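You operate a simulated robot arm through the tools that you are given. There is no shell and no other tool. Be economical: measure what you need, move in short steps, check, and stop when the job is done.

The job below is to be done with a simulated robot arm. You get a single attempt, and the scene is never put back.

## Task
Put things in order on the top of the fitting bench. At the end: the silver terminator from the top of the fitting bench stands where the blue proving unit (box) stood; the clear bottle four (marked "4") stands where the silver terminator stood; the blue proving unit stands where the clear gel jar stood; the clear gel jar stands on top of the grey disc; whatever was shut is shut again. Leave all else as you found it, and nothing knocked over.
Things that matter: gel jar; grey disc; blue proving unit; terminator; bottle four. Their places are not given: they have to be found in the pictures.

It is judged by the outcome, as a careful person would: the job done as asked, and still so three seconds after it is handed in. It fails if anything else is knocked over, pushed out of place, dropped, spilled or broken.

## Robot
A 7-joint arm with a two-finger parallel gripper, fixed in place. Base frame: the origin is at the foot of the arm, x ahead of it, y to its left, z up; the work surface is at about z = 0. Units: mm, degrees, N and s.
With the tool pointing down near the work surface it reaches from about 220 to 580 mm from the base axis. Its first joint turns from -66.0 to 66.0 degrees. Payload 2.5 kg.
Tool frame: the origin (TCP) lies between the finger pads and is the grasp point; the fingertips stand 23 mm ahead of it; z points along the fingers, y is the line along which they close. The gripper opens to 94 mm. The fingers are 38 mm wide and 10 mm thick; the gripper's body (54 by 96 mm) begins 39 mm behind the TCP.
Orientation is told as [roll, pitch, yaw] about the base's x, y, z axes, in that order, counted from this pose: with the fingers straight down and closing along the base's y, the tool's x points along the base's -x, its y along +y and its z along -z.

## Interface
- The arm moves only by the tool nudge_tool. Its argument "deltas" is a list of rows, each an object of numbers (a shift or turn left out is 0, a gripper value left out holds the last): "tx", "ty", "tz": the shift along the tool's x, y, z in units of 50 mm (1.0 is 50 mm); "rx", "ry", "rz": the turn, a rotation vector about the tool's x, y, z in units of 8 degrees (1.0 is 8 degrees). In form: [{"tx": .., "ty": .., "tz": .., "rx": .., "ry": .., "rz": ..}, ...]. A call has 1 to 8 rows; each row shifts and turns the commanded pose from where the row before left it, along the tool's axes as they then stand. "gripper" is the gripper command, from -1 (fully open) to 1 (shut), values between in proportion, set as the call begins (left out, the last holds). A call with a number of a shift or a turn outside -1 to 1 is refused whole. A row lasts 0.2 s, in which the tool goes at most 50 mm and 8.6 degrees; a call with a longer step from one row to the next is refused whole, and so is a gripper value outside its range. A pose out of reach is approached as far as the arm can. The call stops where the force on the tool passes 40 N (or 10 N more than at its start, if that is more) or the arm is blocked; 0.2 s more then pass. Each finger travels about 108 mm/s and halts on what it meets, pressing with about 28 N; the grip force reading is that of the motor and also rises with nothing between the fingers. The clock runs only during rows and for 0.2 s after the last one: add rows that do not move to give the fingers time. It gives the time, the measured TCP pose, the force on the tool (base axes), the opening and the grip force at its end, in the units of the frame above (readings bear some noise).
- Cameras (640 x 400 px; columns grow to the right, rows downward): "scene" is fixed at [112.1, -403.8, 545.5]; the picture's right is [0.88, -0.48, 0.00], its down [-0.27, -0.49, -0.83] and it looks along [0.40, 0.73, -0.56] (base axes); focal length 366 px, centre (320, 200). "wrist" rides on the gripper at [86, 16, -74] in the tool frame; the picture's right is [-0.18, 0.98, 0.00], its down [-0.58, -0.11, -0.81] and it looks along [-0.79, -0.15, 0.59] (tool axes); focal length 243 px, centre (320, 200).
- camera(camera): a new picture of that camera. The clock stands still meanwhile.
- locate(camera, pixels): for up to 12 pixels [column, row] of the newest picture of that camera ("zoom" is the newest enlarged one), the place [x, y, z] in the base frame of the surface seen there, good to about 2 mm. The clock stands still meanwhile.
- close_up(camera, box): a new picture of the part [left, top, right, bottom] of that camera's present view, enlarged. The clock stands still meanwhile.
- finish_job(): hands the job in; it is judged then, once.

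Go step by step. Measure first, check grasps and placings, and put right what went wrong. The budget is 80 turns and 34 pictures, counting those below and the enlarged ones. Unless the task says otherwise, let go and move clear before handing in, and close with one line.

The tools are called after "Emit:" as a command line: name --argument value ..., lists and objects as JSON in quotes. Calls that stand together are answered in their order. nudge_tool: Moves the arm, as the interface text tells. Its arguments: {"type":"object","properties":{"deltas":{"type":"array"},"gripper":{"type":"number"}},"required":["deltas"]} The other tools are called the same way: camera (camera) takes a picture; locate (camera, pixels) gives the place of the surface under pixels of a picture; close_up (camera, box) takes an enlarged picture of a part of a camera's view; finish_job () hands the job in.

At the start:

```text
time: 0.0
position: [378.7, 82.9, 258.3]
orientation: [0.0, 0.0, -0.1]
force: [-0.4, -1.0, 0.2]
opening: 94.1
grasp_force: 0.2
```

scene: 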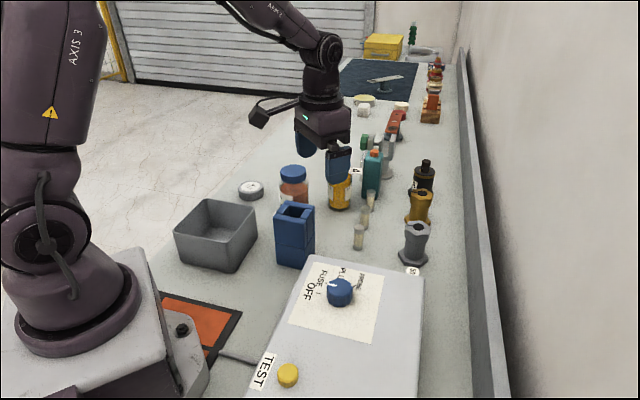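
wrist: 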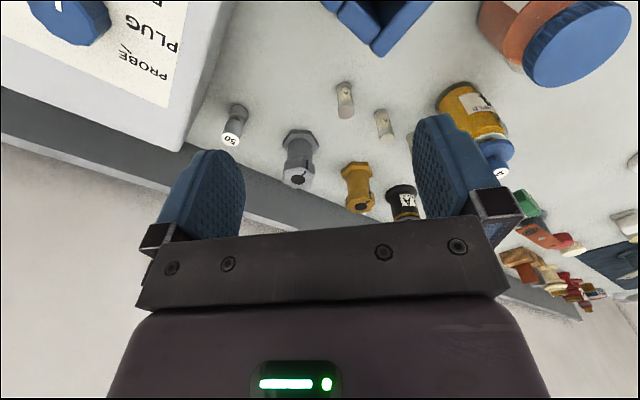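

The scene picture shows a blue box near (295,235), a silver hex item at (415,243), jars at (293,185) and (340,190), and a disc at (251,190). I'll enlarge to identify them.

Emit:
close_up --camera "scene" --box '[220, 120, 460, 280]'

Emit:
close_up --camera "scene" --box '[330, 20, 470, 170]'

```text
2.50 times, centred on (340, 200) of scene
```

zoom: 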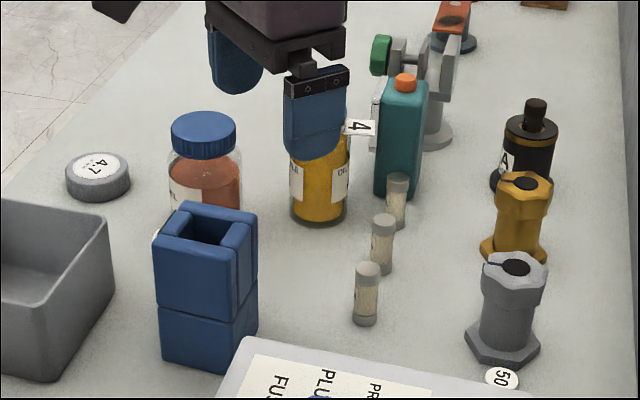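

```text
2.67 times, centred on (400, 95) of scene
```

zoom: 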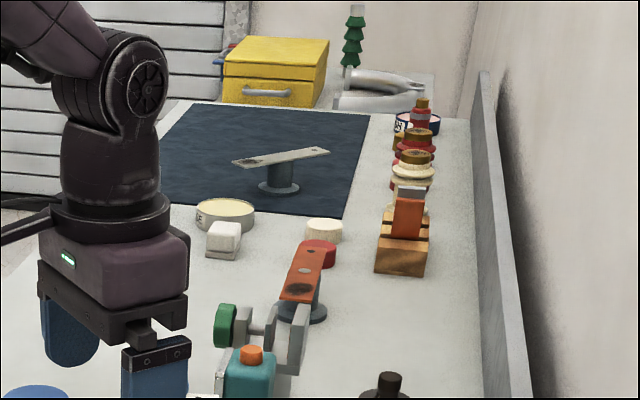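

The yellow-oil bottle carries a "4" on its cap; the gel jar looks like the blue-lidded one at (293,185). I'll raise the arm and back it off for an unobstructed look.

Emit:
nudge_tool --deltas '[{"tz": -0.8}, {"tz": -0.8}, {"tx": 0.8}, {"tx": 0.8}, {"tx": 0.6}]'

Emit:
camera --camera "scene"

Emit:
camera --camera "wrist"

```text
time: 1.2
position: [268.3, 83.4, 336.7]
orientation: [0.0, 0.1, -0.1]
force: [-0.1, -0.7, -0.3]
opening: 93.8
grasp_force: 0.1
```

```text
29 pictures are left
```

scene: 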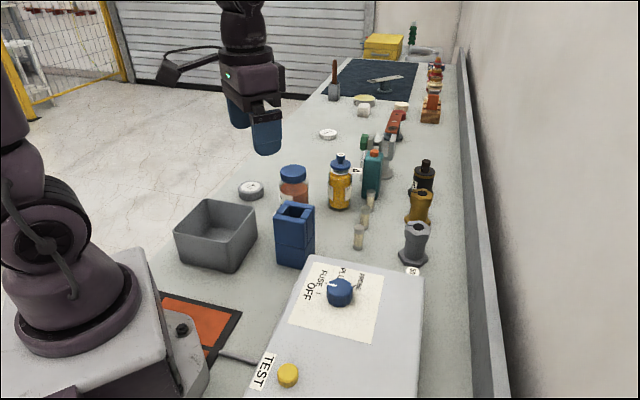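

```text
28 pictures are left
```

wrist: 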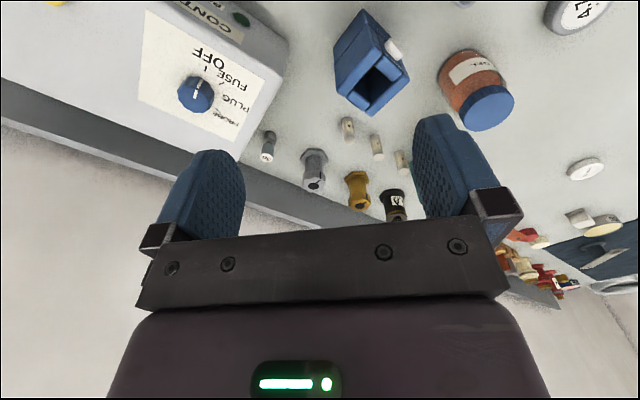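

There are two disc-like items: (251,190) and (328,133). I'll enlarge the scene again with the view cleared.

Emit:
close_up --camera "scene" --box '[225, 115, 445, 275]'

Emit:
locate --camera "zoom" --pixels '[[76, 205], [300, 52], [200, 148], [335, 115], [200, 255], [125, 272], [240, 275], [555, 320], [390, 295], [400, 235], [545, 420], [430, 105]]'

Emit:
close_up --camera "wrist" --box '[240, 0, 640, 230]'

```text
2.50 times, centred on (335, 195) of scene
```

zoom: 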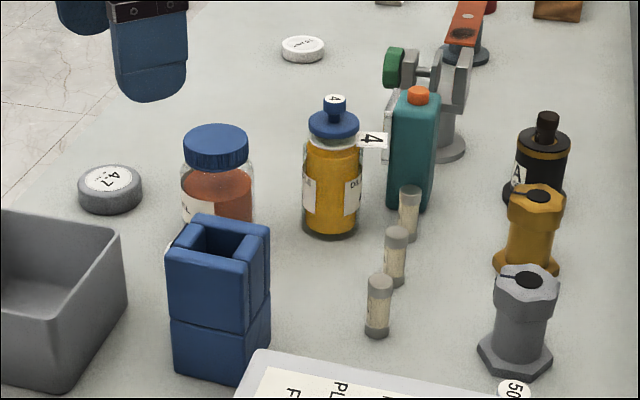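

```text
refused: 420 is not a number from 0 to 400
```

```text
1.60 times, centred on (440, 115) of wrist
```

zoom: 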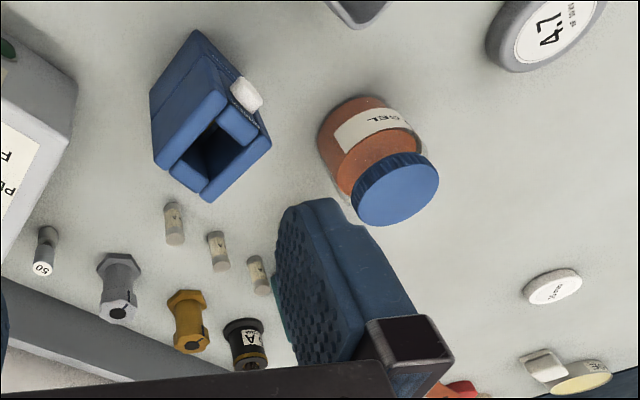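

The "50" object looks like a separate small cylinder beside the hex fittings, so I'll zoom in there and on the two discs before deciding what is the terminator.

Emit:
close_up --camera "wrist" --box '[240, 100, 420, 230]'

Emit:
close_up --camera "scene" --box '[380, 150, 460, 280]'

Emit:
close_up --camera "wrist" --box '[520, 0, 640, 200]'

```text
3.08 times, centred on (330, 165) of wrist
```

zoom: 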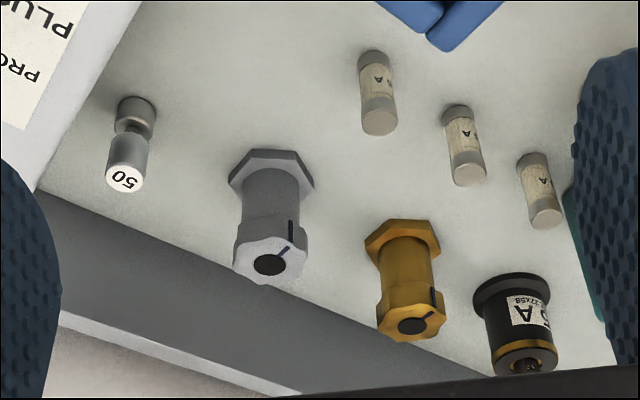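

```text
3.08 times, centred on (420, 215) of scene
```

zoom: 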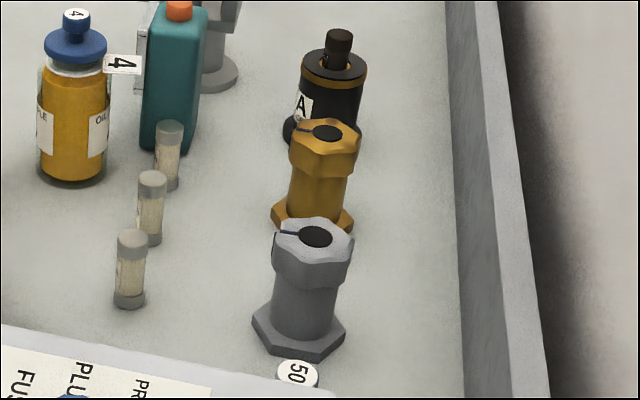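

```text
2.00 times, centred on (580, 100) of wrist
```

zoom: 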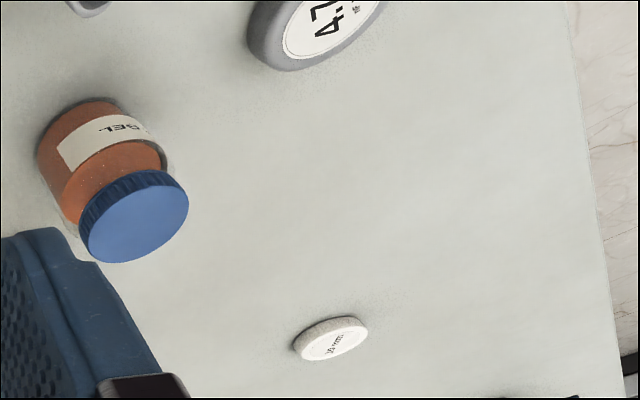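

The small "50" cylinder (wrist ~(268,155)) is the terminator; the fuses are the "A" tubes, and the hex parts are glands. The grey disc is the "4.7" one (the other is white). Now measuring.

Emit:
locate --camera "scene" --pixels '[[275, 214], [284, 202], [314, 206], [304, 224], [278, 262], [303, 268], [251, 185], [294, 169], [341, 155], [412, 271], [288, 280], [423, 285]]'

Emit:
locate --camera "wrist" --pixels '[[266, 158], [270, 134], [262, 160], [273, 160], [241, 158], [285, 45], [313, 186], [357, 204], [347, 121], [375, 141], [400, 157], [348, 138]]'

Emit:
locate --camera "scene" --pixels '[[239, 190], [263, 192], [247, 199], [281, 175], [306, 176], [292, 165], [330, 163], [352, 168], [340, 165], [355, 170], [339, 206], [358, 228]]'

Emit:
locate --camera "wrist" --pixels '[[396, 48], [380, 90], [488, 108], [467, 100], [513, 103], [488, 90], [470, 75], [575, 15], [585, 171], [365, 12], [333, 55], [372, 115]]'

```text
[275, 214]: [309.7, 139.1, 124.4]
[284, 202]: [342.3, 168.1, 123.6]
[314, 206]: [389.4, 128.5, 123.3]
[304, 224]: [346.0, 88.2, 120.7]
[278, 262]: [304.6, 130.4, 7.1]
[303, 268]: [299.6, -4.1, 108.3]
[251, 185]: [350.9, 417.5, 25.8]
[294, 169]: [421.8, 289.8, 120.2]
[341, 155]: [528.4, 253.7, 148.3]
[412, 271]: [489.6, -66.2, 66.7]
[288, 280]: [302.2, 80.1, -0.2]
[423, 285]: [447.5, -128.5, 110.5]
```

```text
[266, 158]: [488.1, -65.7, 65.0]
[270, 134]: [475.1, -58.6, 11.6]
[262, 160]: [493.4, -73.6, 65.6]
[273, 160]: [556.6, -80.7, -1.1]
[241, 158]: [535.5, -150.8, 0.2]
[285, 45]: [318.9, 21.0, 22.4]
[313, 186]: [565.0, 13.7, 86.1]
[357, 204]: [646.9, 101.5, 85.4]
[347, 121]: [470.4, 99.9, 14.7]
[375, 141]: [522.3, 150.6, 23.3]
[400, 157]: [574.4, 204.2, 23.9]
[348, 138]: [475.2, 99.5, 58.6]
```

```text
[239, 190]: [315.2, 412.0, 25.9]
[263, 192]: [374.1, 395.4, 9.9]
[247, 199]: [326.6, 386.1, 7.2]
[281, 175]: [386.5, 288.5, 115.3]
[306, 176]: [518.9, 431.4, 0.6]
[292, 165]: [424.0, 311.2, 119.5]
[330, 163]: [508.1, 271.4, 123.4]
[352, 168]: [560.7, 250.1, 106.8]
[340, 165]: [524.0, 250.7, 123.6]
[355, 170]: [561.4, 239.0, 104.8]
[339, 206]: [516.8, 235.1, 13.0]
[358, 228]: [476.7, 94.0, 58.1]
```

```text
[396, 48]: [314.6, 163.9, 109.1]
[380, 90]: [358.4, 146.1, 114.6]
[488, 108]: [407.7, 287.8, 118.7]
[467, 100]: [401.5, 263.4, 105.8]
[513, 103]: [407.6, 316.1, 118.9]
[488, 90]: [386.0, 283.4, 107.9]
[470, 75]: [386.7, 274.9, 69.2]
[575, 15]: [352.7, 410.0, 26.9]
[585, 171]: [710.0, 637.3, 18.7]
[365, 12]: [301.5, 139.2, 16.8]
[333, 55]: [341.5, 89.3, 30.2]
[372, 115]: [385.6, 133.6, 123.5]
```

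Positions are roughly known: box about (347,131), jar (413,290), disc (351,412), bottle (525,250), terminator (488,-63). I'll refine the disc, jar and bottle on one enlarged view.

Emit:
close_up --camera "scene" --box '[235, 145, 395, 245]'

Emit:
locate --camera "scene" --pixels '[[313, 254], [330, 257], [422, 278], [380, 267], [373, 152], [363, 178], [366, 196], [377, 198], [381, 175], [244, 222], [258, 236], [222, 271]]'

```text
4.00 times, centred on (315, 195) of scene
```

zoom: 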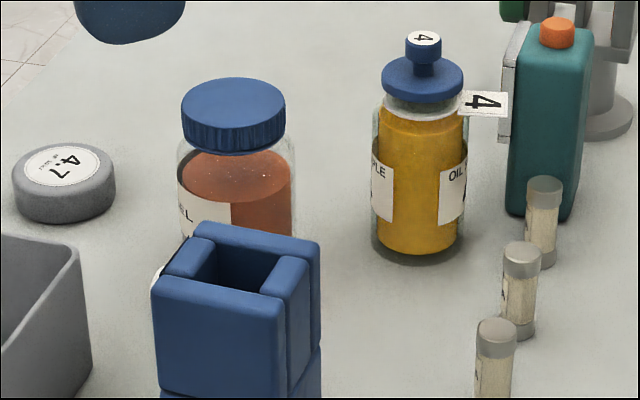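

```text
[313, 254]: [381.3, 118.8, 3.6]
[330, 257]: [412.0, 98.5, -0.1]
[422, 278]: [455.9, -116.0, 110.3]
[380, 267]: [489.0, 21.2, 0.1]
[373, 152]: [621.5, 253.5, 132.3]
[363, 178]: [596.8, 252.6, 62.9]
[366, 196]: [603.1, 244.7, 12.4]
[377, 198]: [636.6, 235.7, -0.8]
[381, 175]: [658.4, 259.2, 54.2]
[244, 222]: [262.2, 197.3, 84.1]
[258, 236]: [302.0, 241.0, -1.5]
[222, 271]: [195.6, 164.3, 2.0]
```

Next, precise points on this enlarged view: disc rim, lid rim, bottle rim, and blue box top.

Emit:
locate --camera "zoom" --pixels '[[17, 178], [113, 175], [64, 147], [62, 195], [184, 100], [283, 100], [233, 81], [233, 119], [180, 230], [293, 215], [214, 100], [233, 135]]'

Emit:
locate --camera "zoom" --pixels '[[423, 38], [386, 76], [461, 76], [423, 92], [376, 180], [467, 185], [420, 262], [424, 115], [505, 104], [466, 104], [375, 130], [424, 64]]'

Emit:
locate --camera "zoom" --pixels '[[156, 284], [203, 226], [317, 245], [284, 300], [160, 386], [286, 390], [316, 345], [155, 272], [510, 60], [512, 200], [565, 218], [545, 185]]'

```text
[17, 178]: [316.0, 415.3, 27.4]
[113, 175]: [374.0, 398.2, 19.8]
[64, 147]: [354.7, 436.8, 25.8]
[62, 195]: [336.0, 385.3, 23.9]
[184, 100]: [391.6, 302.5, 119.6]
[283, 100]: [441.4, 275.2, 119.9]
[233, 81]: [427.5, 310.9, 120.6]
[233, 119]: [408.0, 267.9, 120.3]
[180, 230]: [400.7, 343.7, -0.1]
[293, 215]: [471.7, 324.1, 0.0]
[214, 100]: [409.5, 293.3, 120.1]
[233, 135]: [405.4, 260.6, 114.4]
```

```text
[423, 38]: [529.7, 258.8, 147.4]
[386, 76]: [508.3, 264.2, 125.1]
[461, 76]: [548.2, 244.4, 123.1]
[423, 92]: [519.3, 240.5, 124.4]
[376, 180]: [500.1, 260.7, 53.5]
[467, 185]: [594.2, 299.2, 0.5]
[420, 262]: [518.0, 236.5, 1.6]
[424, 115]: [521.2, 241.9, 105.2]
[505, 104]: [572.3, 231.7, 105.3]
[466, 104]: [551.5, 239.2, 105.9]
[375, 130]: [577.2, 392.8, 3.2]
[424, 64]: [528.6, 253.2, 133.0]
```

```text
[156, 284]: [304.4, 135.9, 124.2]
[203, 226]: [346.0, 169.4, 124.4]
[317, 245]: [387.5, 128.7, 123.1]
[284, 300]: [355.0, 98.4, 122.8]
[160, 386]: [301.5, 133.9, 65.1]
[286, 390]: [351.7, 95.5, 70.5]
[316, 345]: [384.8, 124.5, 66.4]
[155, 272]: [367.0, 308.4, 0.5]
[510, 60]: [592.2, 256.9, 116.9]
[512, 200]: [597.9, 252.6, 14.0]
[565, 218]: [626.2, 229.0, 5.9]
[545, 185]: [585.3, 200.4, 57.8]
```

Refined: disc centre (345,410), top z 26, radius ~30; jar centre (417,289), height 120; bottle centre (528,254), height 148; box centre (348,132), turned about 42°. I'll move above the jar.

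Emit:
nudge_tool --deltas '[{"tx": -0.425, "ty": 0.587, "tz": 0.391}, {"tx": -0.425, "ty": 0.587, "tz": 0.391}, {"tx": -0.425, "ty": 0.587, "tz": 0.391}, {"tx": -0.425, "ty": 0.587, "tz": 0.391}, {"tx": -0.425, "ty": 0.587, "tz": 0.391}, {"tx": -0.425, "ty": 0.587, "tz": 0.391}, {"tx": -0.425, "ty": 0.587, "tz": 0.391}, {}]' --gripper -1

Emit:
camera --camera "wrist"

```text
time: 3.0
position: [416.1, 288.7, 199.7]
orientation: [0.0, 0.0, 0.0]
force: [0.1, -0.4, -1.1]
opening: 94.0
grasp_force: 0.1
```

```text
21 pictures are left
```

wrist: 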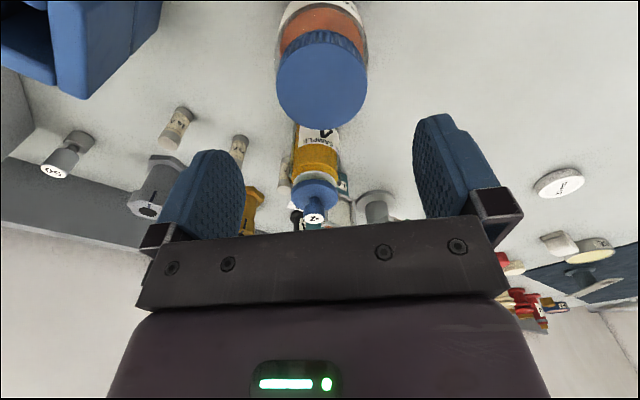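

The lid is centred between the fingers in the view; I'll check its edges at (279,85), (365,85) and (322,127), then descend.

Emit:
locate --camera "wrist" --pixels '[[279, 85], [364, 85], [322, 126], [322, 48], [322, 85], [315, 217], [290, 190], [335, 190]]'

Emit:
nudge_tool --deltas '[{"tz": 0.6}, {"tz": 0.6}, {"tz": 0.5}, {"tz": 0.5}, {}]'

```text
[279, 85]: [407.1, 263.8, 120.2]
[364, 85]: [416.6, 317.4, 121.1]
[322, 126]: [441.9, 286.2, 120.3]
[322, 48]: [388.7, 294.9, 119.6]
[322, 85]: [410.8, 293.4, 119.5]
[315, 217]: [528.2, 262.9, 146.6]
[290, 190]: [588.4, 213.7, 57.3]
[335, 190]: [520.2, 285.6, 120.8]
```

```text
time: 4.2
position: [417.4, 289.0, 93.1]
orientation: [0.0, 0.0, 0.1]
force: [0.8, -0.3, 0.4]
opening: 93.8
grasp_force: 0.0
```

Lid centre is about (415,290), matching the TCP. Closing the fingers on the jar's body.

Emit:
nudge_tool --deltas '[{}, {}, {}, {}]' --gripper 1

```text
time: 5.2
position: [415.2, 289.0, 94.0]
orientation: [0.0, 0.0, 0.1]
force: [-0.5, 1.0, -0.6]
opening: 71.2
grasp_force: 27.8
```

Gripped at 71 mm with 28 N. I'll lift 60 mm and look.

Emit:
nudge_tool --deltas '[{"tz": -0.4}, {"tz": -0.4}, {"tz": -0.4}, {}]'

Emit:
camera --camera "scene"

```text
time: 6.2
position: [417.1, 289.4, 153.1]
orientation: [0.1, -0.1, 0.0]
force: [0.2, 0.2, -2.9]
opening: 71.1
grasp_force: 27.9
```

```text
20 pictures are left
```

scene: 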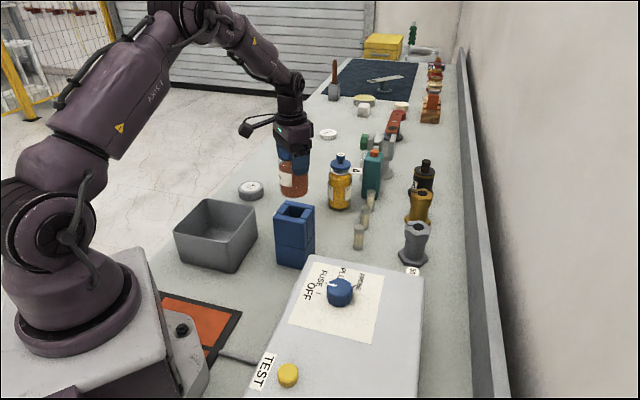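

The jar is held clear. Moving over the disc at (345,410).

Emit:
nudge_tool --deltas '[{"tx": 0.36, "ty": 0.604}, {"tx": 0.36, "ty": 0.604}, {"tx": 0.36, "ty": 0.604}, {"tx": 0.36, "ty": 0.604}, {}, {}]'

Emit:
close_up --camera "scene" --box '[200, 100, 330, 230]'

```text
time: 7.6
position: [345.6, 409.8, 152.7]
orientation: [-0.1, -0.1, 0.0]
force: [0.2, -0.9, -3.0]
opening: 70.9
grasp_force: 28.0
```

```text
3.08 times, centred on (265, 165) of scene
```

zoom: 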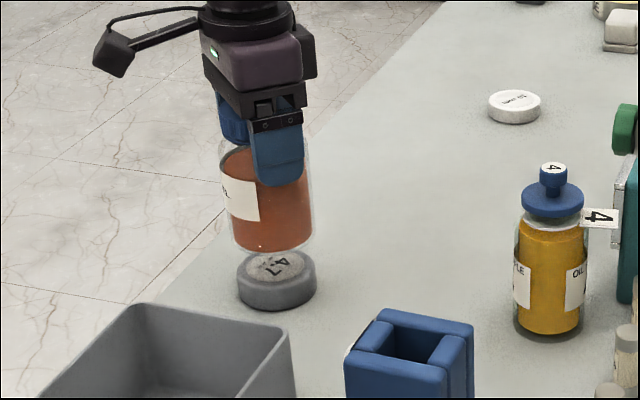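

Projection check: disc centre column 276 and jar column 266 (at its greater height) both match (345,410). Lowering slowly to contact.

Emit:
nudge_tool --deltas '[{"tz": 0.25}, {"tz": 0.2}, {"tz": 0.1}, {"tz": 0.05}, {}]'

```text
time: 8.8
position: [345.7, 409.8, 121.3]
orientation: [-0.1, 0.0, -0.1]
force: [-0.6, 0.1, -3.1]
opening: 71.1
grasp_force: 28.0
```

No contact yet (still -3 N); expected at z about 119–120.

Emit:
nudge_tool --deltas '[{"tz": 0.03}, {"tz": 0.02}, {}]'

```text
time: 9.6
position: [346.3, 409.8, 119.2]
orientation: [0.0, 0.0, 0.0]
force: [-0.6, -1.1, 1.8]
opening: 70.8
grasp_force: 28.0
```

Force swung from -3 to +1.8 N, so the jar rests on the disc. Releasing and checking.

Emit:
nudge_tool --deltas '[{}, {}, {}]' --gripper -1

Emit:
nudge_tool --deltas '[{"tz": -0.5}, {"tz": -0.7}, {"tz": -0.7}, {}]'

Emit:
camera --camera "scene"

Emit:
locate --camera "scene" --pixels '[[255, 132], [255, 138], [284, 202]]'

```text
time: 10.4
position: [345.8, 410.1, 118.9]
orientation: [0.0, 0.0, 0.1]
force: [0.3, -0.4, 0.2]
opening: 94.1
grasp_force: 0.0
```

```text
time: 11.4
position: [344.5, 409.4, 214.3]
orientation: [0.0, 0.0, 0.0]
force: [-0.1, 0.3, 1.1]
opening: 94.2
grasp_force: 0.0
```

```text
18 pictures are left
```

scene: 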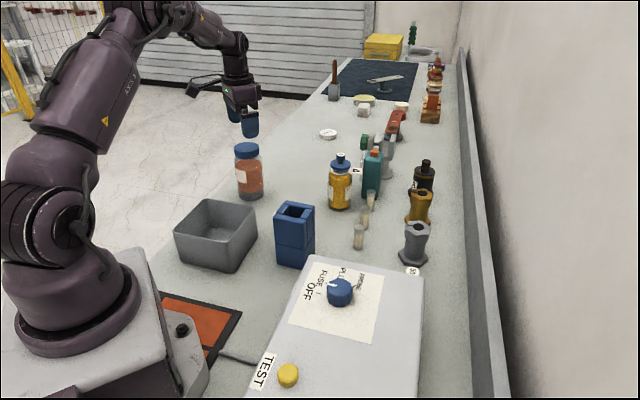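

```text
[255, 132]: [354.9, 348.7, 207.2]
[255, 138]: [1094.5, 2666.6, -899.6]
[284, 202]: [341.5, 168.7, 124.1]
```

The jar stands upright on the disc. Moving over the blue box and turning 48°.

Emit:
nudge_tool --deltas '[{"tz": -0.6}, {"ty": -0.925, "tx": -0.012}, {"ty": -0.925, "tx": -0.012}, {"ty": -0.925, "tx": -0.012}, {"ty": -0.925, "tx": -0.012}, {"ty": -0.925, "tx": -0.012}, {"ty": -0.925, "tx": -0.012}, {}]'

Emit:
nudge_tool --deltas '[{"rz": 1}, {"rz": 1}, {"rz": 1}, {"rz": 1}, {"rz": 1}, {"rz": 1}, {}]'

Emit:
camera --camera "wrist"

```text
time: 13.2
position: [348.8, 133.7, 242.3]
orientation: [0.0, 0.0, 0.0]
force: [-0.9, 0.1, 0.8]
opening: 93.9
grasp_force: 0.1
```

```text
time: 14.8
position: [348.8, 131.3, 242.8]
orientation: [-0.1, 0.0, -48.2]
force: [-0.3, 0.1, -0.1]
opening: 93.9
grasp_force: 0.1
```

```text
17 pictures are left
```

wrist: 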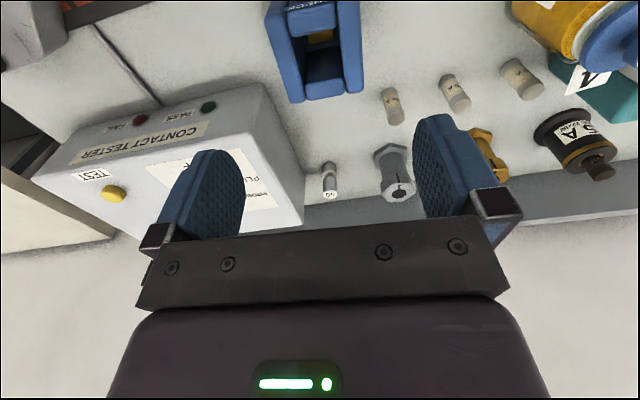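

The box is nearly squared to the fingers. Locating its top edges to fix the turn.

Emit:
close_up --camera "wrist" --box '[240, 0, 400, 110]'

Emit:
locate --camera "wrist" --pixels '[[362, 88], [292, 98], [361, 30], [279, 30], [360, 60], [285, 60], [345, 95], [305, 99]]'

```text
3.64 times, centred on (320, 55) of wrist
```

zoom: 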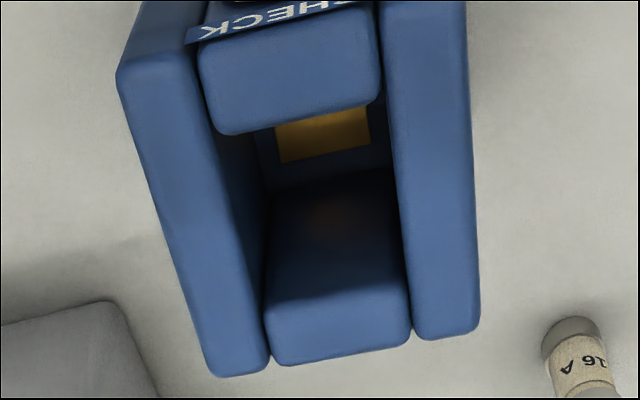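

```text
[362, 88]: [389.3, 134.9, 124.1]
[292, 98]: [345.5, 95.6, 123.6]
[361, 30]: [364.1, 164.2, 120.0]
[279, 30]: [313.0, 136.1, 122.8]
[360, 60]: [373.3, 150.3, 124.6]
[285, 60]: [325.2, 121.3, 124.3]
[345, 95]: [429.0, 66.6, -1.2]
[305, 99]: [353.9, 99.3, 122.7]
```

The box measures about 57 × 57 mm with centre (349,135.5) and short-axis azimuth 40°, so I'll turn 2° more, recentre and descend to z ≈ 90.

Emit:
nudge_tool --deltas '[{"rz": 0.25}, {"tx": 0.068, "ty": 0.056}, {"tz": 0.8}, {"tz": 0.8}, {"tz": 0.7}, {"tz": 0.5}, {"tz": 0.26}, {}]'

Emit:
nudge_tool --deltas '[{}, {}, {}]' --gripper 1

Emit:
nudge_tool --deltas '[{"tz": -0.2}, {"tz": -0.2}, {}]'

Emit:
close_up --camera "scene" --box '[220, 150, 400, 290]'

```text
time: 16.6
position: [350.0, 137.7, 91.2]
orientation: [0.0, 0.0, -50.0]
force: [-0.1, 0.4, 0.8]
opening: 94.0
grasp_force: 0.1
```

```text
time: 17.4
position: [348.6, 136.8, 90.5]
orientation: [0.0, 0.0, -50.1]
force: [1.1, -0.3, 0.5]
opening: 65.9
grasp_force: 27.8
```

```text
time: 18.2
position: [349.2, 135.9, 110.7]
orientation: [0.1, 0.1, -50.1]
force: [-0.8, 0.3, -3.0]
opening: 65.9
grasp_force: 28.6
```

```text
2.86 times, centred on (310, 220) of scene
```

zoom: 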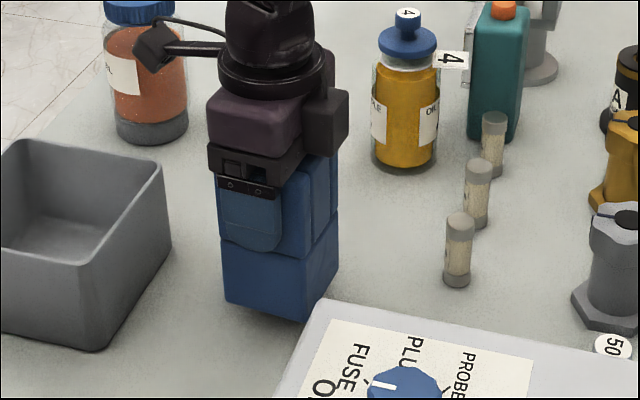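

The whole unit lifts as one piece (66 mm grip). I'll carry it to the jar's old spot (416,289.5), then turn it 25° so that the wrist camera stays well away from the jar on the disc.

Emit:
nudge_tool --deltas '[{"tz": -0.5}, {"tx": 0.373, "ty": 0.75}, {"tx": 0.373, "ty": 0.75}, {"tx": 0.373, "ty": 0.75}, {"tx": 0.373, "ty": 0.75}, {}]'

Emit:
nudge_tool --deltas '[{"rz": -0.8}, {"rz": -0.8}, {"rz": -0.8}, {"rz": -0.72}, {}]'

```text
time: 19.6
position: [415.2, 290.9, 134.1]
orientation: [0.1, 0.1, -50.0]
force: [-0.2, 0.6, -3.2]
opening: 66.1
grasp_force: 27.5
```

```text
time: 20.8
position: [416.1, 289.5, 135.4]
orientation: [0.0, -0.1, -25.0]
force: [0.3, -0.4, -3.0]
opening: 65.7
grasp_force: 28.2
```

Right above the spot. Lowering about 44 mm to the pick height (~90.5).

Emit:
nudge_tool --deltas '[{"tz": 0.35}, {"tz": 0.3}, {"tz": 0.16}, {"tz": 0.04}, {}]'

```text
time: 22.0
position: [416.4, 290.9, 94.6]
orientation: [0.0, 0.0, -25.1]
force: [0.1, -0.4, -2.3]
opening: 65.8
grasp_force: 28.2
```

Emit:
nudge_tool --deltas '[{"tz": 0.04}, {"tz": 0.03}, {"tz": 0.02}, {}]'

```text
time: 23.0
position: [416.4, 290.3, 91.4]
orientation: [0.1, -0.1, -25.1]
force: [-7.3, -6.2, 25.9]
opening: 66.0
grasp_force: 27.9
```

Contact made (26 N up). Releasing and rising.

Emit:
nudge_tool --deltas '[{"tz": -0.02}, {}, {}]' --gripper -1

Emit:
nudge_tool --deltas '[{"tz": -0.5}, {"tz": -0.8}, {"tz": -0.8}, {"tz": -0.8}, {}]'

Emit:
camera --camera "scene"

Emit:
locate --camera "scene" --pixels '[[285, 175], [300, 170], [312, 172], [290, 160]]'

```text
time: 23.8
position: [415.5, 290.7, 89.2]
orientation: [0.0, 0.0, -25.1]
force: [0.0, 0.3, 0.0]
opening: 93.9
grasp_force: 0.0
```

```text
time: 25.0
position: [417.0, 290.3, 234.7]
orientation: [0.0, 0.0, -25.1]
force: [0.5, 0.1, 0.0]
opening: 94.4
grasp_force: 0.0
```

```text
14 pictures are left
```

scene: 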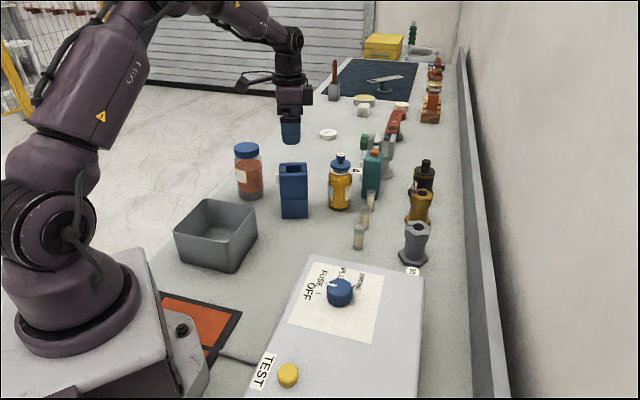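

```text
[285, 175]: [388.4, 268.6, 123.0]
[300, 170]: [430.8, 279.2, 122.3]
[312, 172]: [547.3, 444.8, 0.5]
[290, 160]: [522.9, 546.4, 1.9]
```

The box stands on the jar's old spot. Next, over to the terminator.

Emit:
nudge_tool --deltas '[{"tx": -0.5375, "ty": -0.725}, {"tx": -0.5375, "ty": -0.725}, {"tx": -0.5375, "ty": -0.725}, {"tx": -0.5375, "ty": -0.725}, {"tx": -0.5375, "ty": -0.725}, {"tx": -0.5375, "ty": -0.725}, {"tx": -0.5375, "ty": -0.725}, {"tx": -0.5375, "ty": -0.725}]' --gripper 0

Emit:
nudge_tool --deltas '[{"rz": 0.8}, {"rz": 0.8}, {"rz": 0.8}, {"rz": 0.72}, {}]'

Emit:
camera --camera "wrist"

```text
time: 26.8
position: [487.0, -62.7, 236.9]
orientation: [0.0, 0.1, -25.0]
force: [0.5, 0.0, -0.1]
opening: 47.1
grasp_force: 0.1
```

```text
time: 28.0
position: [488.0, -63.7, 233.6]
orientation: [-0.1, 0.1, -50.2]
force: [0.1, 0.4, -0.5]
opening: 46.8
grasp_force: 0.1
```

```text
13 pictures are left
```

wrist: 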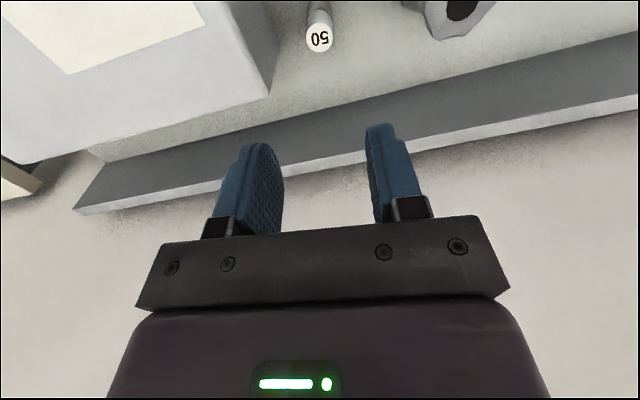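

Emit:
locate --camera "wrist" --pixels '[[320, 38], [308, 40], [332, 38], [320, 50], [319, 26], [268, 90], [240, 35], [195, 3], [260, 60], [400, 80], [440, 35], [494, 8]]'

```text
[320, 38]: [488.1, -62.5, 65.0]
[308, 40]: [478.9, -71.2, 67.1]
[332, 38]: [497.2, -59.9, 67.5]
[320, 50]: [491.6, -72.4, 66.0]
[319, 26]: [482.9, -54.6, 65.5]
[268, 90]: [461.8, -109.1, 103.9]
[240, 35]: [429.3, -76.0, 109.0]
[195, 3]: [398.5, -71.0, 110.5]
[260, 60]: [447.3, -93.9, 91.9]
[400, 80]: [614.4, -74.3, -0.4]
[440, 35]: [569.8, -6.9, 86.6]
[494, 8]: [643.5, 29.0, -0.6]
```

The terminator's centre is (487.8,-64.5), top z 66, and the panel (110 high) is only ~48 mm away. I'll grip its top part with TCP z ≈ 75 so that the gripper's body stays above the panel.

Emit:
nudge_tool --deltas '[{"tx": -0.01, "ty": -0.01, "tz": 0.8}, {"tz": 0.8}, {"tz": 0.7}, {"tz": 0.5}, {"tz": 0.36}, {}]'

Emit:
nudge_tool --deltas '[{}, {}, {}]' --gripper 1

```text
time: 29.4
position: [487.1, -63.4, 76.7]
orientation: [0.0, -0.1, -50.0]
force: [-0.1, 0.7, -0.8]
opening: 46.9
grasp_force: 0.0
```

```text
time: 30.2
position: [486.7, -61.9, 76.6]
orientation: [0.0, 0.0, -50.0]
force: [0.1, 0.2, -0.1]
opening: 23.7
grasp_force: 28.4
```

Gripped at 24 mm. Lifting to z ≈ 230 and looking.

Emit:
nudge_tool --deltas '[{"tz": -0.3}, {"tz": -0.6}, {"tz": -0.7}, {"tz": -0.7}, {"tz": -0.7}, {}]'

Emit:
close_up --camera "scene" --box '[340, 120, 500, 290]'

```text
time: 31.6
position: [488.1, -65.3, 225.2]
orientation: [0.0, 0.0, -50.1]
force: [-0.1, -0.4, 0.2]
opening: 23.4
grasp_force: 28.0
```

```text
2.35 times, centred on (420, 205) of scene
```

zoom: 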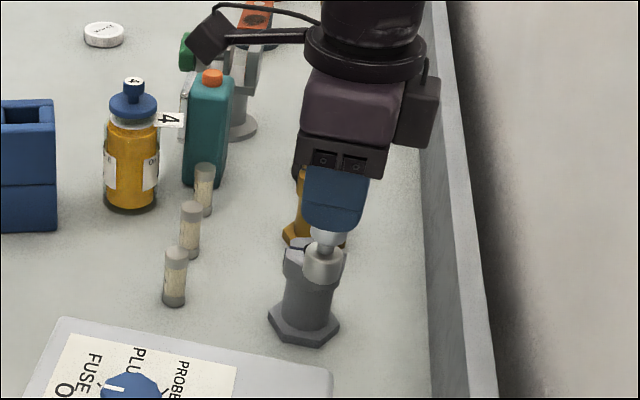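

The terminator is held upright. Carrying it to the box's old spot (349,135.7).

Emit:
nudge_tool --deltas '[{"tx": 0.809, "ty": 0.0735}, {"tx": 0.809, "ty": 0.0735}, {"tx": 0.809, "ty": 0.0735}, {"tx": 0.809, "ty": 0.0735}, {"tx": 0.809, "ty": 0.0735}, {"tx": 0.809, "ty": 0.0735}, {}, {}]'

Emit:
nudge_tool --deltas '[{"tz": 0.7}, {"tz": 0.7}, {"tz": 0.7}, {"tz": 0.5}, {"tz": 0.24}, {}]'

```text
time: 33.4
position: [347.6, 136.9, 224.9]
orientation: [0.1, 0.0, -50.0]
force: [-0.3, 0.9, -0.4]
opening: 23.6
grasp_force: 28.0
```

```text
time: 34.8
position: [349.1, 136.5, 83.4]
orientation: [0.0, 0.0, -50.0]
force: [0.7, -0.3, -1.4]
opening: 23.7
grasp_force: 28.2
```

Emit:
nudge_tool --deltas '[{"tz": 0.06}, {"tz": 0.04}, {"tz": 0.02}, {}]'

```text
time: 35.8
position: [348.3, 137.2, 79.1]
orientation: [0.0, 0.0, -49.9]
force: [0.2, -0.2, -0.8]
opening: 23.9
grasp_force: 27.9
```

Emit:
nudge_tool --deltas '[{"tz": 0.02}, {"tz": 0.02}, {"tz": 0.015}, {}]'

```text
time: 36.8
position: [348.0, 137.8, 78.2]
orientation: [0.0, 0.1, -50.1]
force: [-7.2, -1.6, 23.1]
opening: 23.8
grasp_force: 28.3
```

Contact (23 N). Easing off a touch, releasing and rising.

Emit:
nudge_tool --deltas '[{"tz": -0.02}, {}, {}]' --gripper -0.3

Emit:
nudge_tool --deltas '[{"tz": -0.5}, {"tz": -0.8}, {"tz": -0.8}, {"tz": -0.8}, {"tz": -0.3}, {}]'

Emit:
camera --camera "scene"

Emit:
close_up --camera "wrist" --box '[240, 0, 400, 110]'

Emit:
locate --camera "zoom" --pixels '[[320, 150], [320, 80]]'

```text
time: 37.6
position: [348.7, 137.0, 77.4]
orientation: [0.1, 0.0, -50.1]
force: [0.5, 0.2, -0.2]
opening: 61.3
grasp_force: 0.1
```

```text
time: 39.0
position: [349.9, 136.0, 239.5]
orientation: [0.0, 0.0, -49.9]
force: [-0.6, 0.5, 0.9]
opening: 61.0
grasp_force: 0.1
```

```text
11 pictures are left
```

scene: 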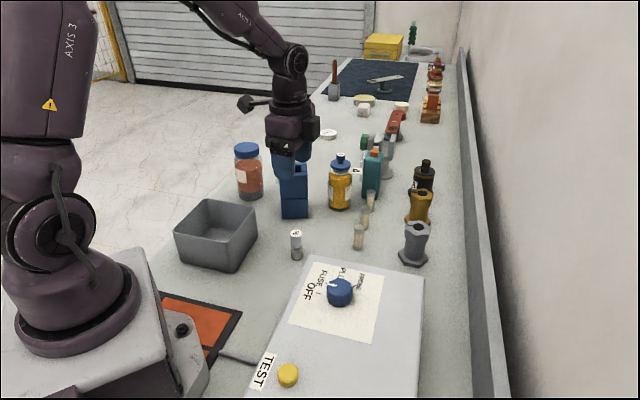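

```text
3.64 times, centred on (320, 55) of wrist
```

zoom: 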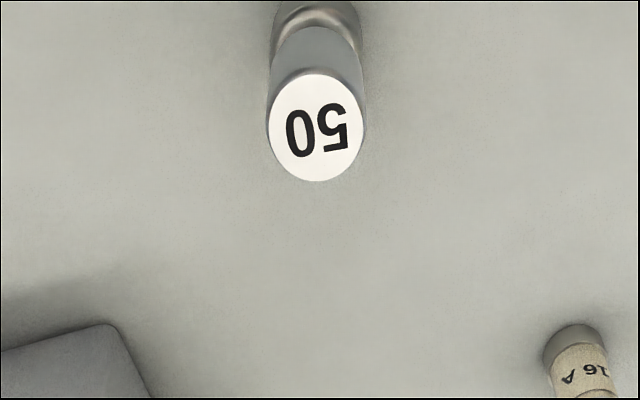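

```text
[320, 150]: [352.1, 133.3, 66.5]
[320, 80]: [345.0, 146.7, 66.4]
```

The terminator stands on the box's old spot at about (348.5,138). Now above the bottle (528,254), turning to yaw -30 so the fingers close clear of its "4" flag.

Emit:
nudge_tool --deltas '[{"tx": -0.096, "ty": 0.85}, {"tx": -0.096, "ty": 0.85}, {"tx": -0.096, "ty": 0.85}, {"tx": -0.096, "ty": 0.85}, {"tx": -0.096, "ty": 0.85}, {"rz": -0.9}, {"rz": -0.9}, {"rz": -0.7}]' --gripper -0.75

Emit:
camera --camera "wrist"

```text
time: 40.8
position: [527.6, 255.0, 237.7]
orientation: [0.1, 0.1, -30.0]
force: [-0.9, -0.6, 0.0]
opening: 82.4
grasp_force: 0.1
```

```text
9 pictures are left
```

wrist: 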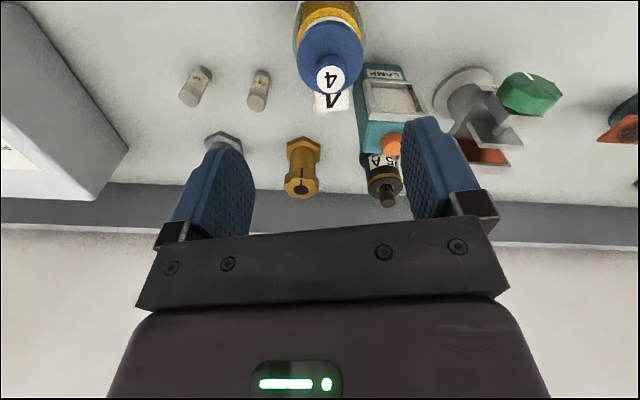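

Emit:
locate --camera "wrist" --pixels '[[330, 79], [299, 60], [362, 55], [331, 94], [330, 22], [299, 20], [362, 15], [317, 105], [348, 105], [385, 150], [395, 120], [330, 40]]'

```text
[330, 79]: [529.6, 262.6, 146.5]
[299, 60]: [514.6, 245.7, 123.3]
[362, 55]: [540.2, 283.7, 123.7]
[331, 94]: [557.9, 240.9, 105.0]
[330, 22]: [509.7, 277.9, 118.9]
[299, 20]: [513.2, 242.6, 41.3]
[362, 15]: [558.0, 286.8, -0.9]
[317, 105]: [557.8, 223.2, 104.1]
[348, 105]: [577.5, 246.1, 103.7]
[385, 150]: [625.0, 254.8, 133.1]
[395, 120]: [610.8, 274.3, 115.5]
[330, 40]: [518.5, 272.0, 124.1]
```

Better centre from this view: (528.5,261.5). Recentring by about 6.5 mm and descending to TCP z ≈ 113.

Emit:
nudge_tool --deltas '[{"tx": 0.05, "ty": 0.122}, {"tz": 0.6}, {"tz": 0.6}, {"tz": 0.5}, {"tz": 0.4}, {"tz": 0.36}, {}]'

Emit:
close_up --camera "scene" --box '[280, 100, 420, 230]'

```text
time: 42.4
position: [529.8, 262.0, 112.6]
orientation: [-0.1, 0.0, -30.1]
force: [-0.2, -0.9, -0.8]
opening: 82.5
grasp_force: 0.0
```

```text
3.08 times, centred on (350, 165) of scene
```

zoom: 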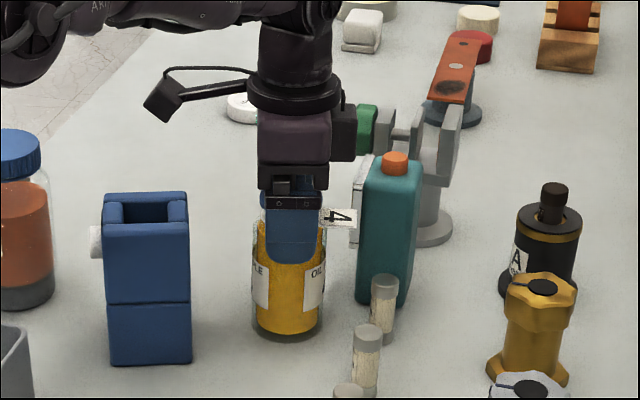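

The pose was reached and the fingers overlap the glass shoulder. Closing, then a small test lift.

Emit:
nudge_tool --deltas '[{}, {}, {}]' --gripper 1

Emit:
nudge_tool --deltas '[{"tz": -0.1}, {"tz": -0.1}, {}]'

Emit:
close_up --camera "scene" --box '[280, 100, 420, 230]'

```text
time: 43.2
position: [528.2, 261.3, 113.1]
orientation: [0.0, 0.0, -29.9]
force: [0.0, 0.2, 0.3]
opening: 59.3
grasp_force: 28.0
```

```text
time: 44.0
position: [527.2, 262.2, 124.0]
orientation: [-0.1, 0.0, -30.1]
force: [0.3, 0.4, -2.6]
opening: 59.5
grasp_force: 28.0
```

```text
3.08 times, centred on (350, 165) of scene
```

zoom: 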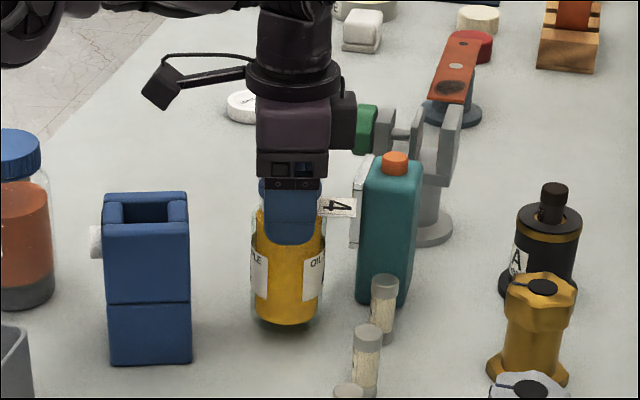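

The whole bottle lifts, held on the glass (59 mm). Raising it high and carrying it to (488,-64.5).

Emit:
nudge_tool --deltas '[{"tz": -0.5}, {"tz": -0.7}, {"tz": -0.7}, {"tz": -0.5}, {"tz": -0.2}, {}]'

Emit:
nudge_tool --deltas '[{"tx": -0.3215, "ty": -0.757}, {"tx": -0.3215, "ty": -0.757}, {"tx": -0.3215, "ty": -0.757}, {"tx": -0.3215, "ty": -0.757}, {"tx": -0.3215, "ty": -0.757}, {"tx": -0.3215, "ty": -0.757}, {"tx": -0.3215, "ty": -0.757}, {"tx": -0.3215, "ty": -0.757}]'

Emit:
nudge_tool --deltas '[{"rz": -1}, {"rz": -1}, {"rz": -1}, {"rz": -1}, {"rz": -1}, {"rz": -1}, {"rz": -1}, {"rz": -1}]'

```text
time: 45.4
position: [527.8, 259.8, 253.9]
orientation: [-0.1, 0.0, -30.0]
force: [0.3, -0.9, -2.5]
opening: 59.8
grasp_force: 27.8
```

```text
time: 47.2
position: [489.4, -64.0, 254.6]
orientation: [-0.1, 0.0, -30.2]
force: [0.1, 0.1, -3.7]
opening: 59.4
grasp_force: 28.1
```

```text
time: 49.0
position: [488.3, -65.8, 254.4]
orientation: [0.1, 0.0, 34.2]
force: [0.4, 0.1, -2.9]
opening: 59.6
grasp_force: 28.1
```

At yaw 34 over the spot. Lowering to about z 122.

Emit:
nudge_tool --deltas '[{"tz": 0.7}, {"tz": 0.7}, {"tz": 0.6}, {"tz": 0.4}, {"tz": 0.24}, {}]'

Emit:
close_up --camera "scene" --box '[330, 140, 480, 300]'

```text
time: 50.4
position: [488.7, -66.5, 121.2]
orientation: [0.0, 0.0, 34.0]
force: [0.1, 1.1, -2.3]
opening: 59.4
grasp_force: 27.8
```

```text
2.50 times, centred on (405, 220) of scene
```

zoom: 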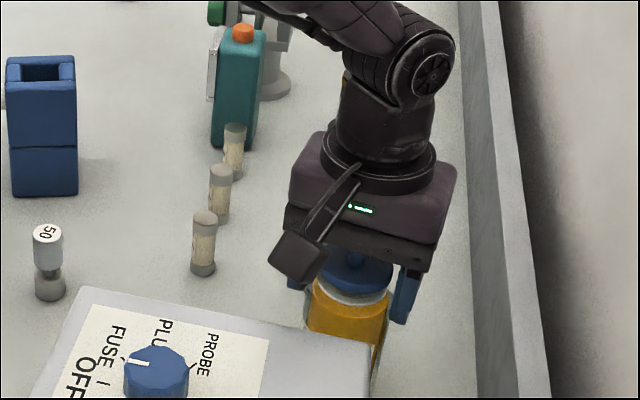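

Clear of the panel and the glands. Lowering the last millimetres.

Emit:
nudge_tool --deltas '[{"tz": 0.06}, {"tz": 0.04}, {"tz": 0.03}, {}]'

```text
time: 51.4
position: [488.4, -66.4, 114.9]
orientation: [-0.1, 0.0, 33.9]
force: [0.8, -0.8, -3.5]
opening: 59.4
grasp_force: 27.9
```

Emit:
nudge_tool --deltas '[{"tz": 0.02}, {"tz": 0.02}, {"tz": 0.01}, {}]'

```text
time: 52.4
position: [488.9, -66.3, 111.9]
orientation: [0.0, 0.0, 34.0]
force: [-5.5, 0.2, 9.9]
opening: 59.4
grasp_force: 28.2
```

Contact (10 N). Opening only to about 78 mm, then rising straight up.

Emit:
nudge_tool --deltas '[{}, {}, {}]' --gripper -0.65

Emit:
nudge_tool --deltas '[{"tz": -0.4}, {"tz": -0.6}, {"tz": -0.8}, {"tz": -0.8}, {"tz": -0.4}, {}]'

Emit:
nudge_tool --deltas '[{"tx": 0.5, "ty": 0.6}, {"tx": 0.5, "ty": 0.6}, {"tx": 0.5, "ty": 0.6}, {"tx": 0.3, "ty": 0.6}, {}]'

Emit:
camera --camera "scene"

Emit:
close_up --camera "scene" --box '[225, 130, 455, 290]'

```text
time: 53.2
position: [488.7, -66.1, 112.5]
orientation: [0.0, 0.1, 34.1]
force: [-0.3, 0.3, -0.7]
opening: 77.4
grasp_force: 0.0
```

```text
time: 54.6
position: [490.1, -68.3, 264.3]
orientation: [0.1, 0.0, 34.1]
force: [-1.4, 0.1, -0.5]
opening: 77.4
grasp_force: 0.0
```

```text
time: 55.8
position: [346.8, -17.6, 263.5]
orientation: [0.0, -0.1, 34.0]
force: [-0.3, 0.5, 0.5]
opening: 77.5
grasp_force: 0.0
```

```text
5 pictures are left
```

scene: 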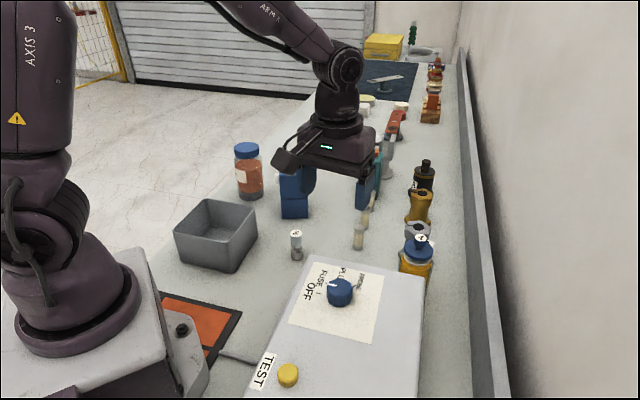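

```text
2.50 times, centred on (340, 210) of scene
```

zoom: 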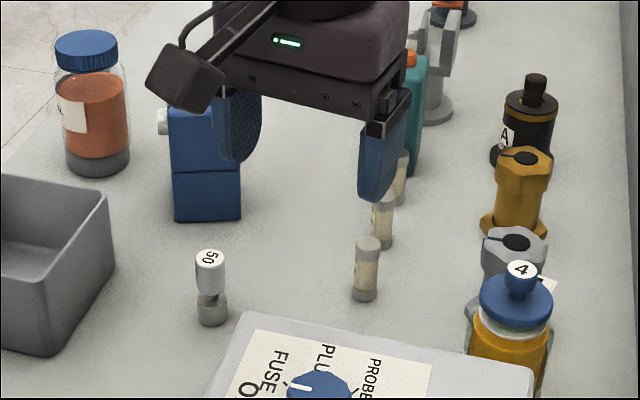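

Everything stands upright. One check of the bottle, terminator and jar positions.

Emit:
locate --camera "scene" --pixels '[[421, 239], [296, 233], [247, 148], [419, 216]]'

```text
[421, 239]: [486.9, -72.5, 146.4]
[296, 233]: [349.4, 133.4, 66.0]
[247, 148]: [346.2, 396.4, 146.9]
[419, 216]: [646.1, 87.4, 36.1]
```

The jar lid reading y≈396 needs a check against the rim.

Emit:
close_up --camera "scene" --box '[220, 130, 280, 210]'

```text
5.00 times, centred on (250, 170) of scene
```

zoom: 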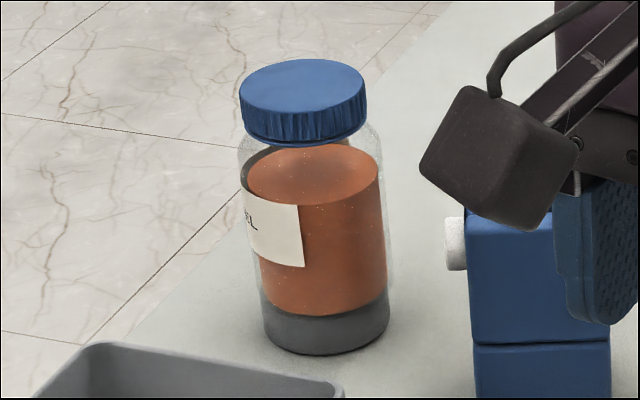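

Emit:
locate --camera "zoom" --pixels '[[303, 62], [303, 108], [243, 88], [363, 88], [303, 85], [266, 318], [389, 312], [325, 352], [325, 335]]'

```text
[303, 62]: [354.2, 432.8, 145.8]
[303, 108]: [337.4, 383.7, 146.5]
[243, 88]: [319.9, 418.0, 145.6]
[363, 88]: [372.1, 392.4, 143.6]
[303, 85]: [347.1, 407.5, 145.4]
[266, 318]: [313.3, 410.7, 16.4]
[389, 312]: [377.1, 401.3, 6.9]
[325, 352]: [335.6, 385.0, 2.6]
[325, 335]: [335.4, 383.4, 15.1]
```

The lid centre is (346,408), directly over the disc at (345,410). All is placed, the arm is clear, so I'm handing in.

Emit:
finish_job

```text
The job is handed in.
```

The job is handed in: the gel jar is on the grey disc, the blue proving unit is where the jar stood, the terminator is where the proving unit stood, and bottle four is where the terminator stood. All four are upright within a few millimetres of their spots. I set the proving unit down turned about 25° from how it stood, to keep the wrist camera clear of the jar.
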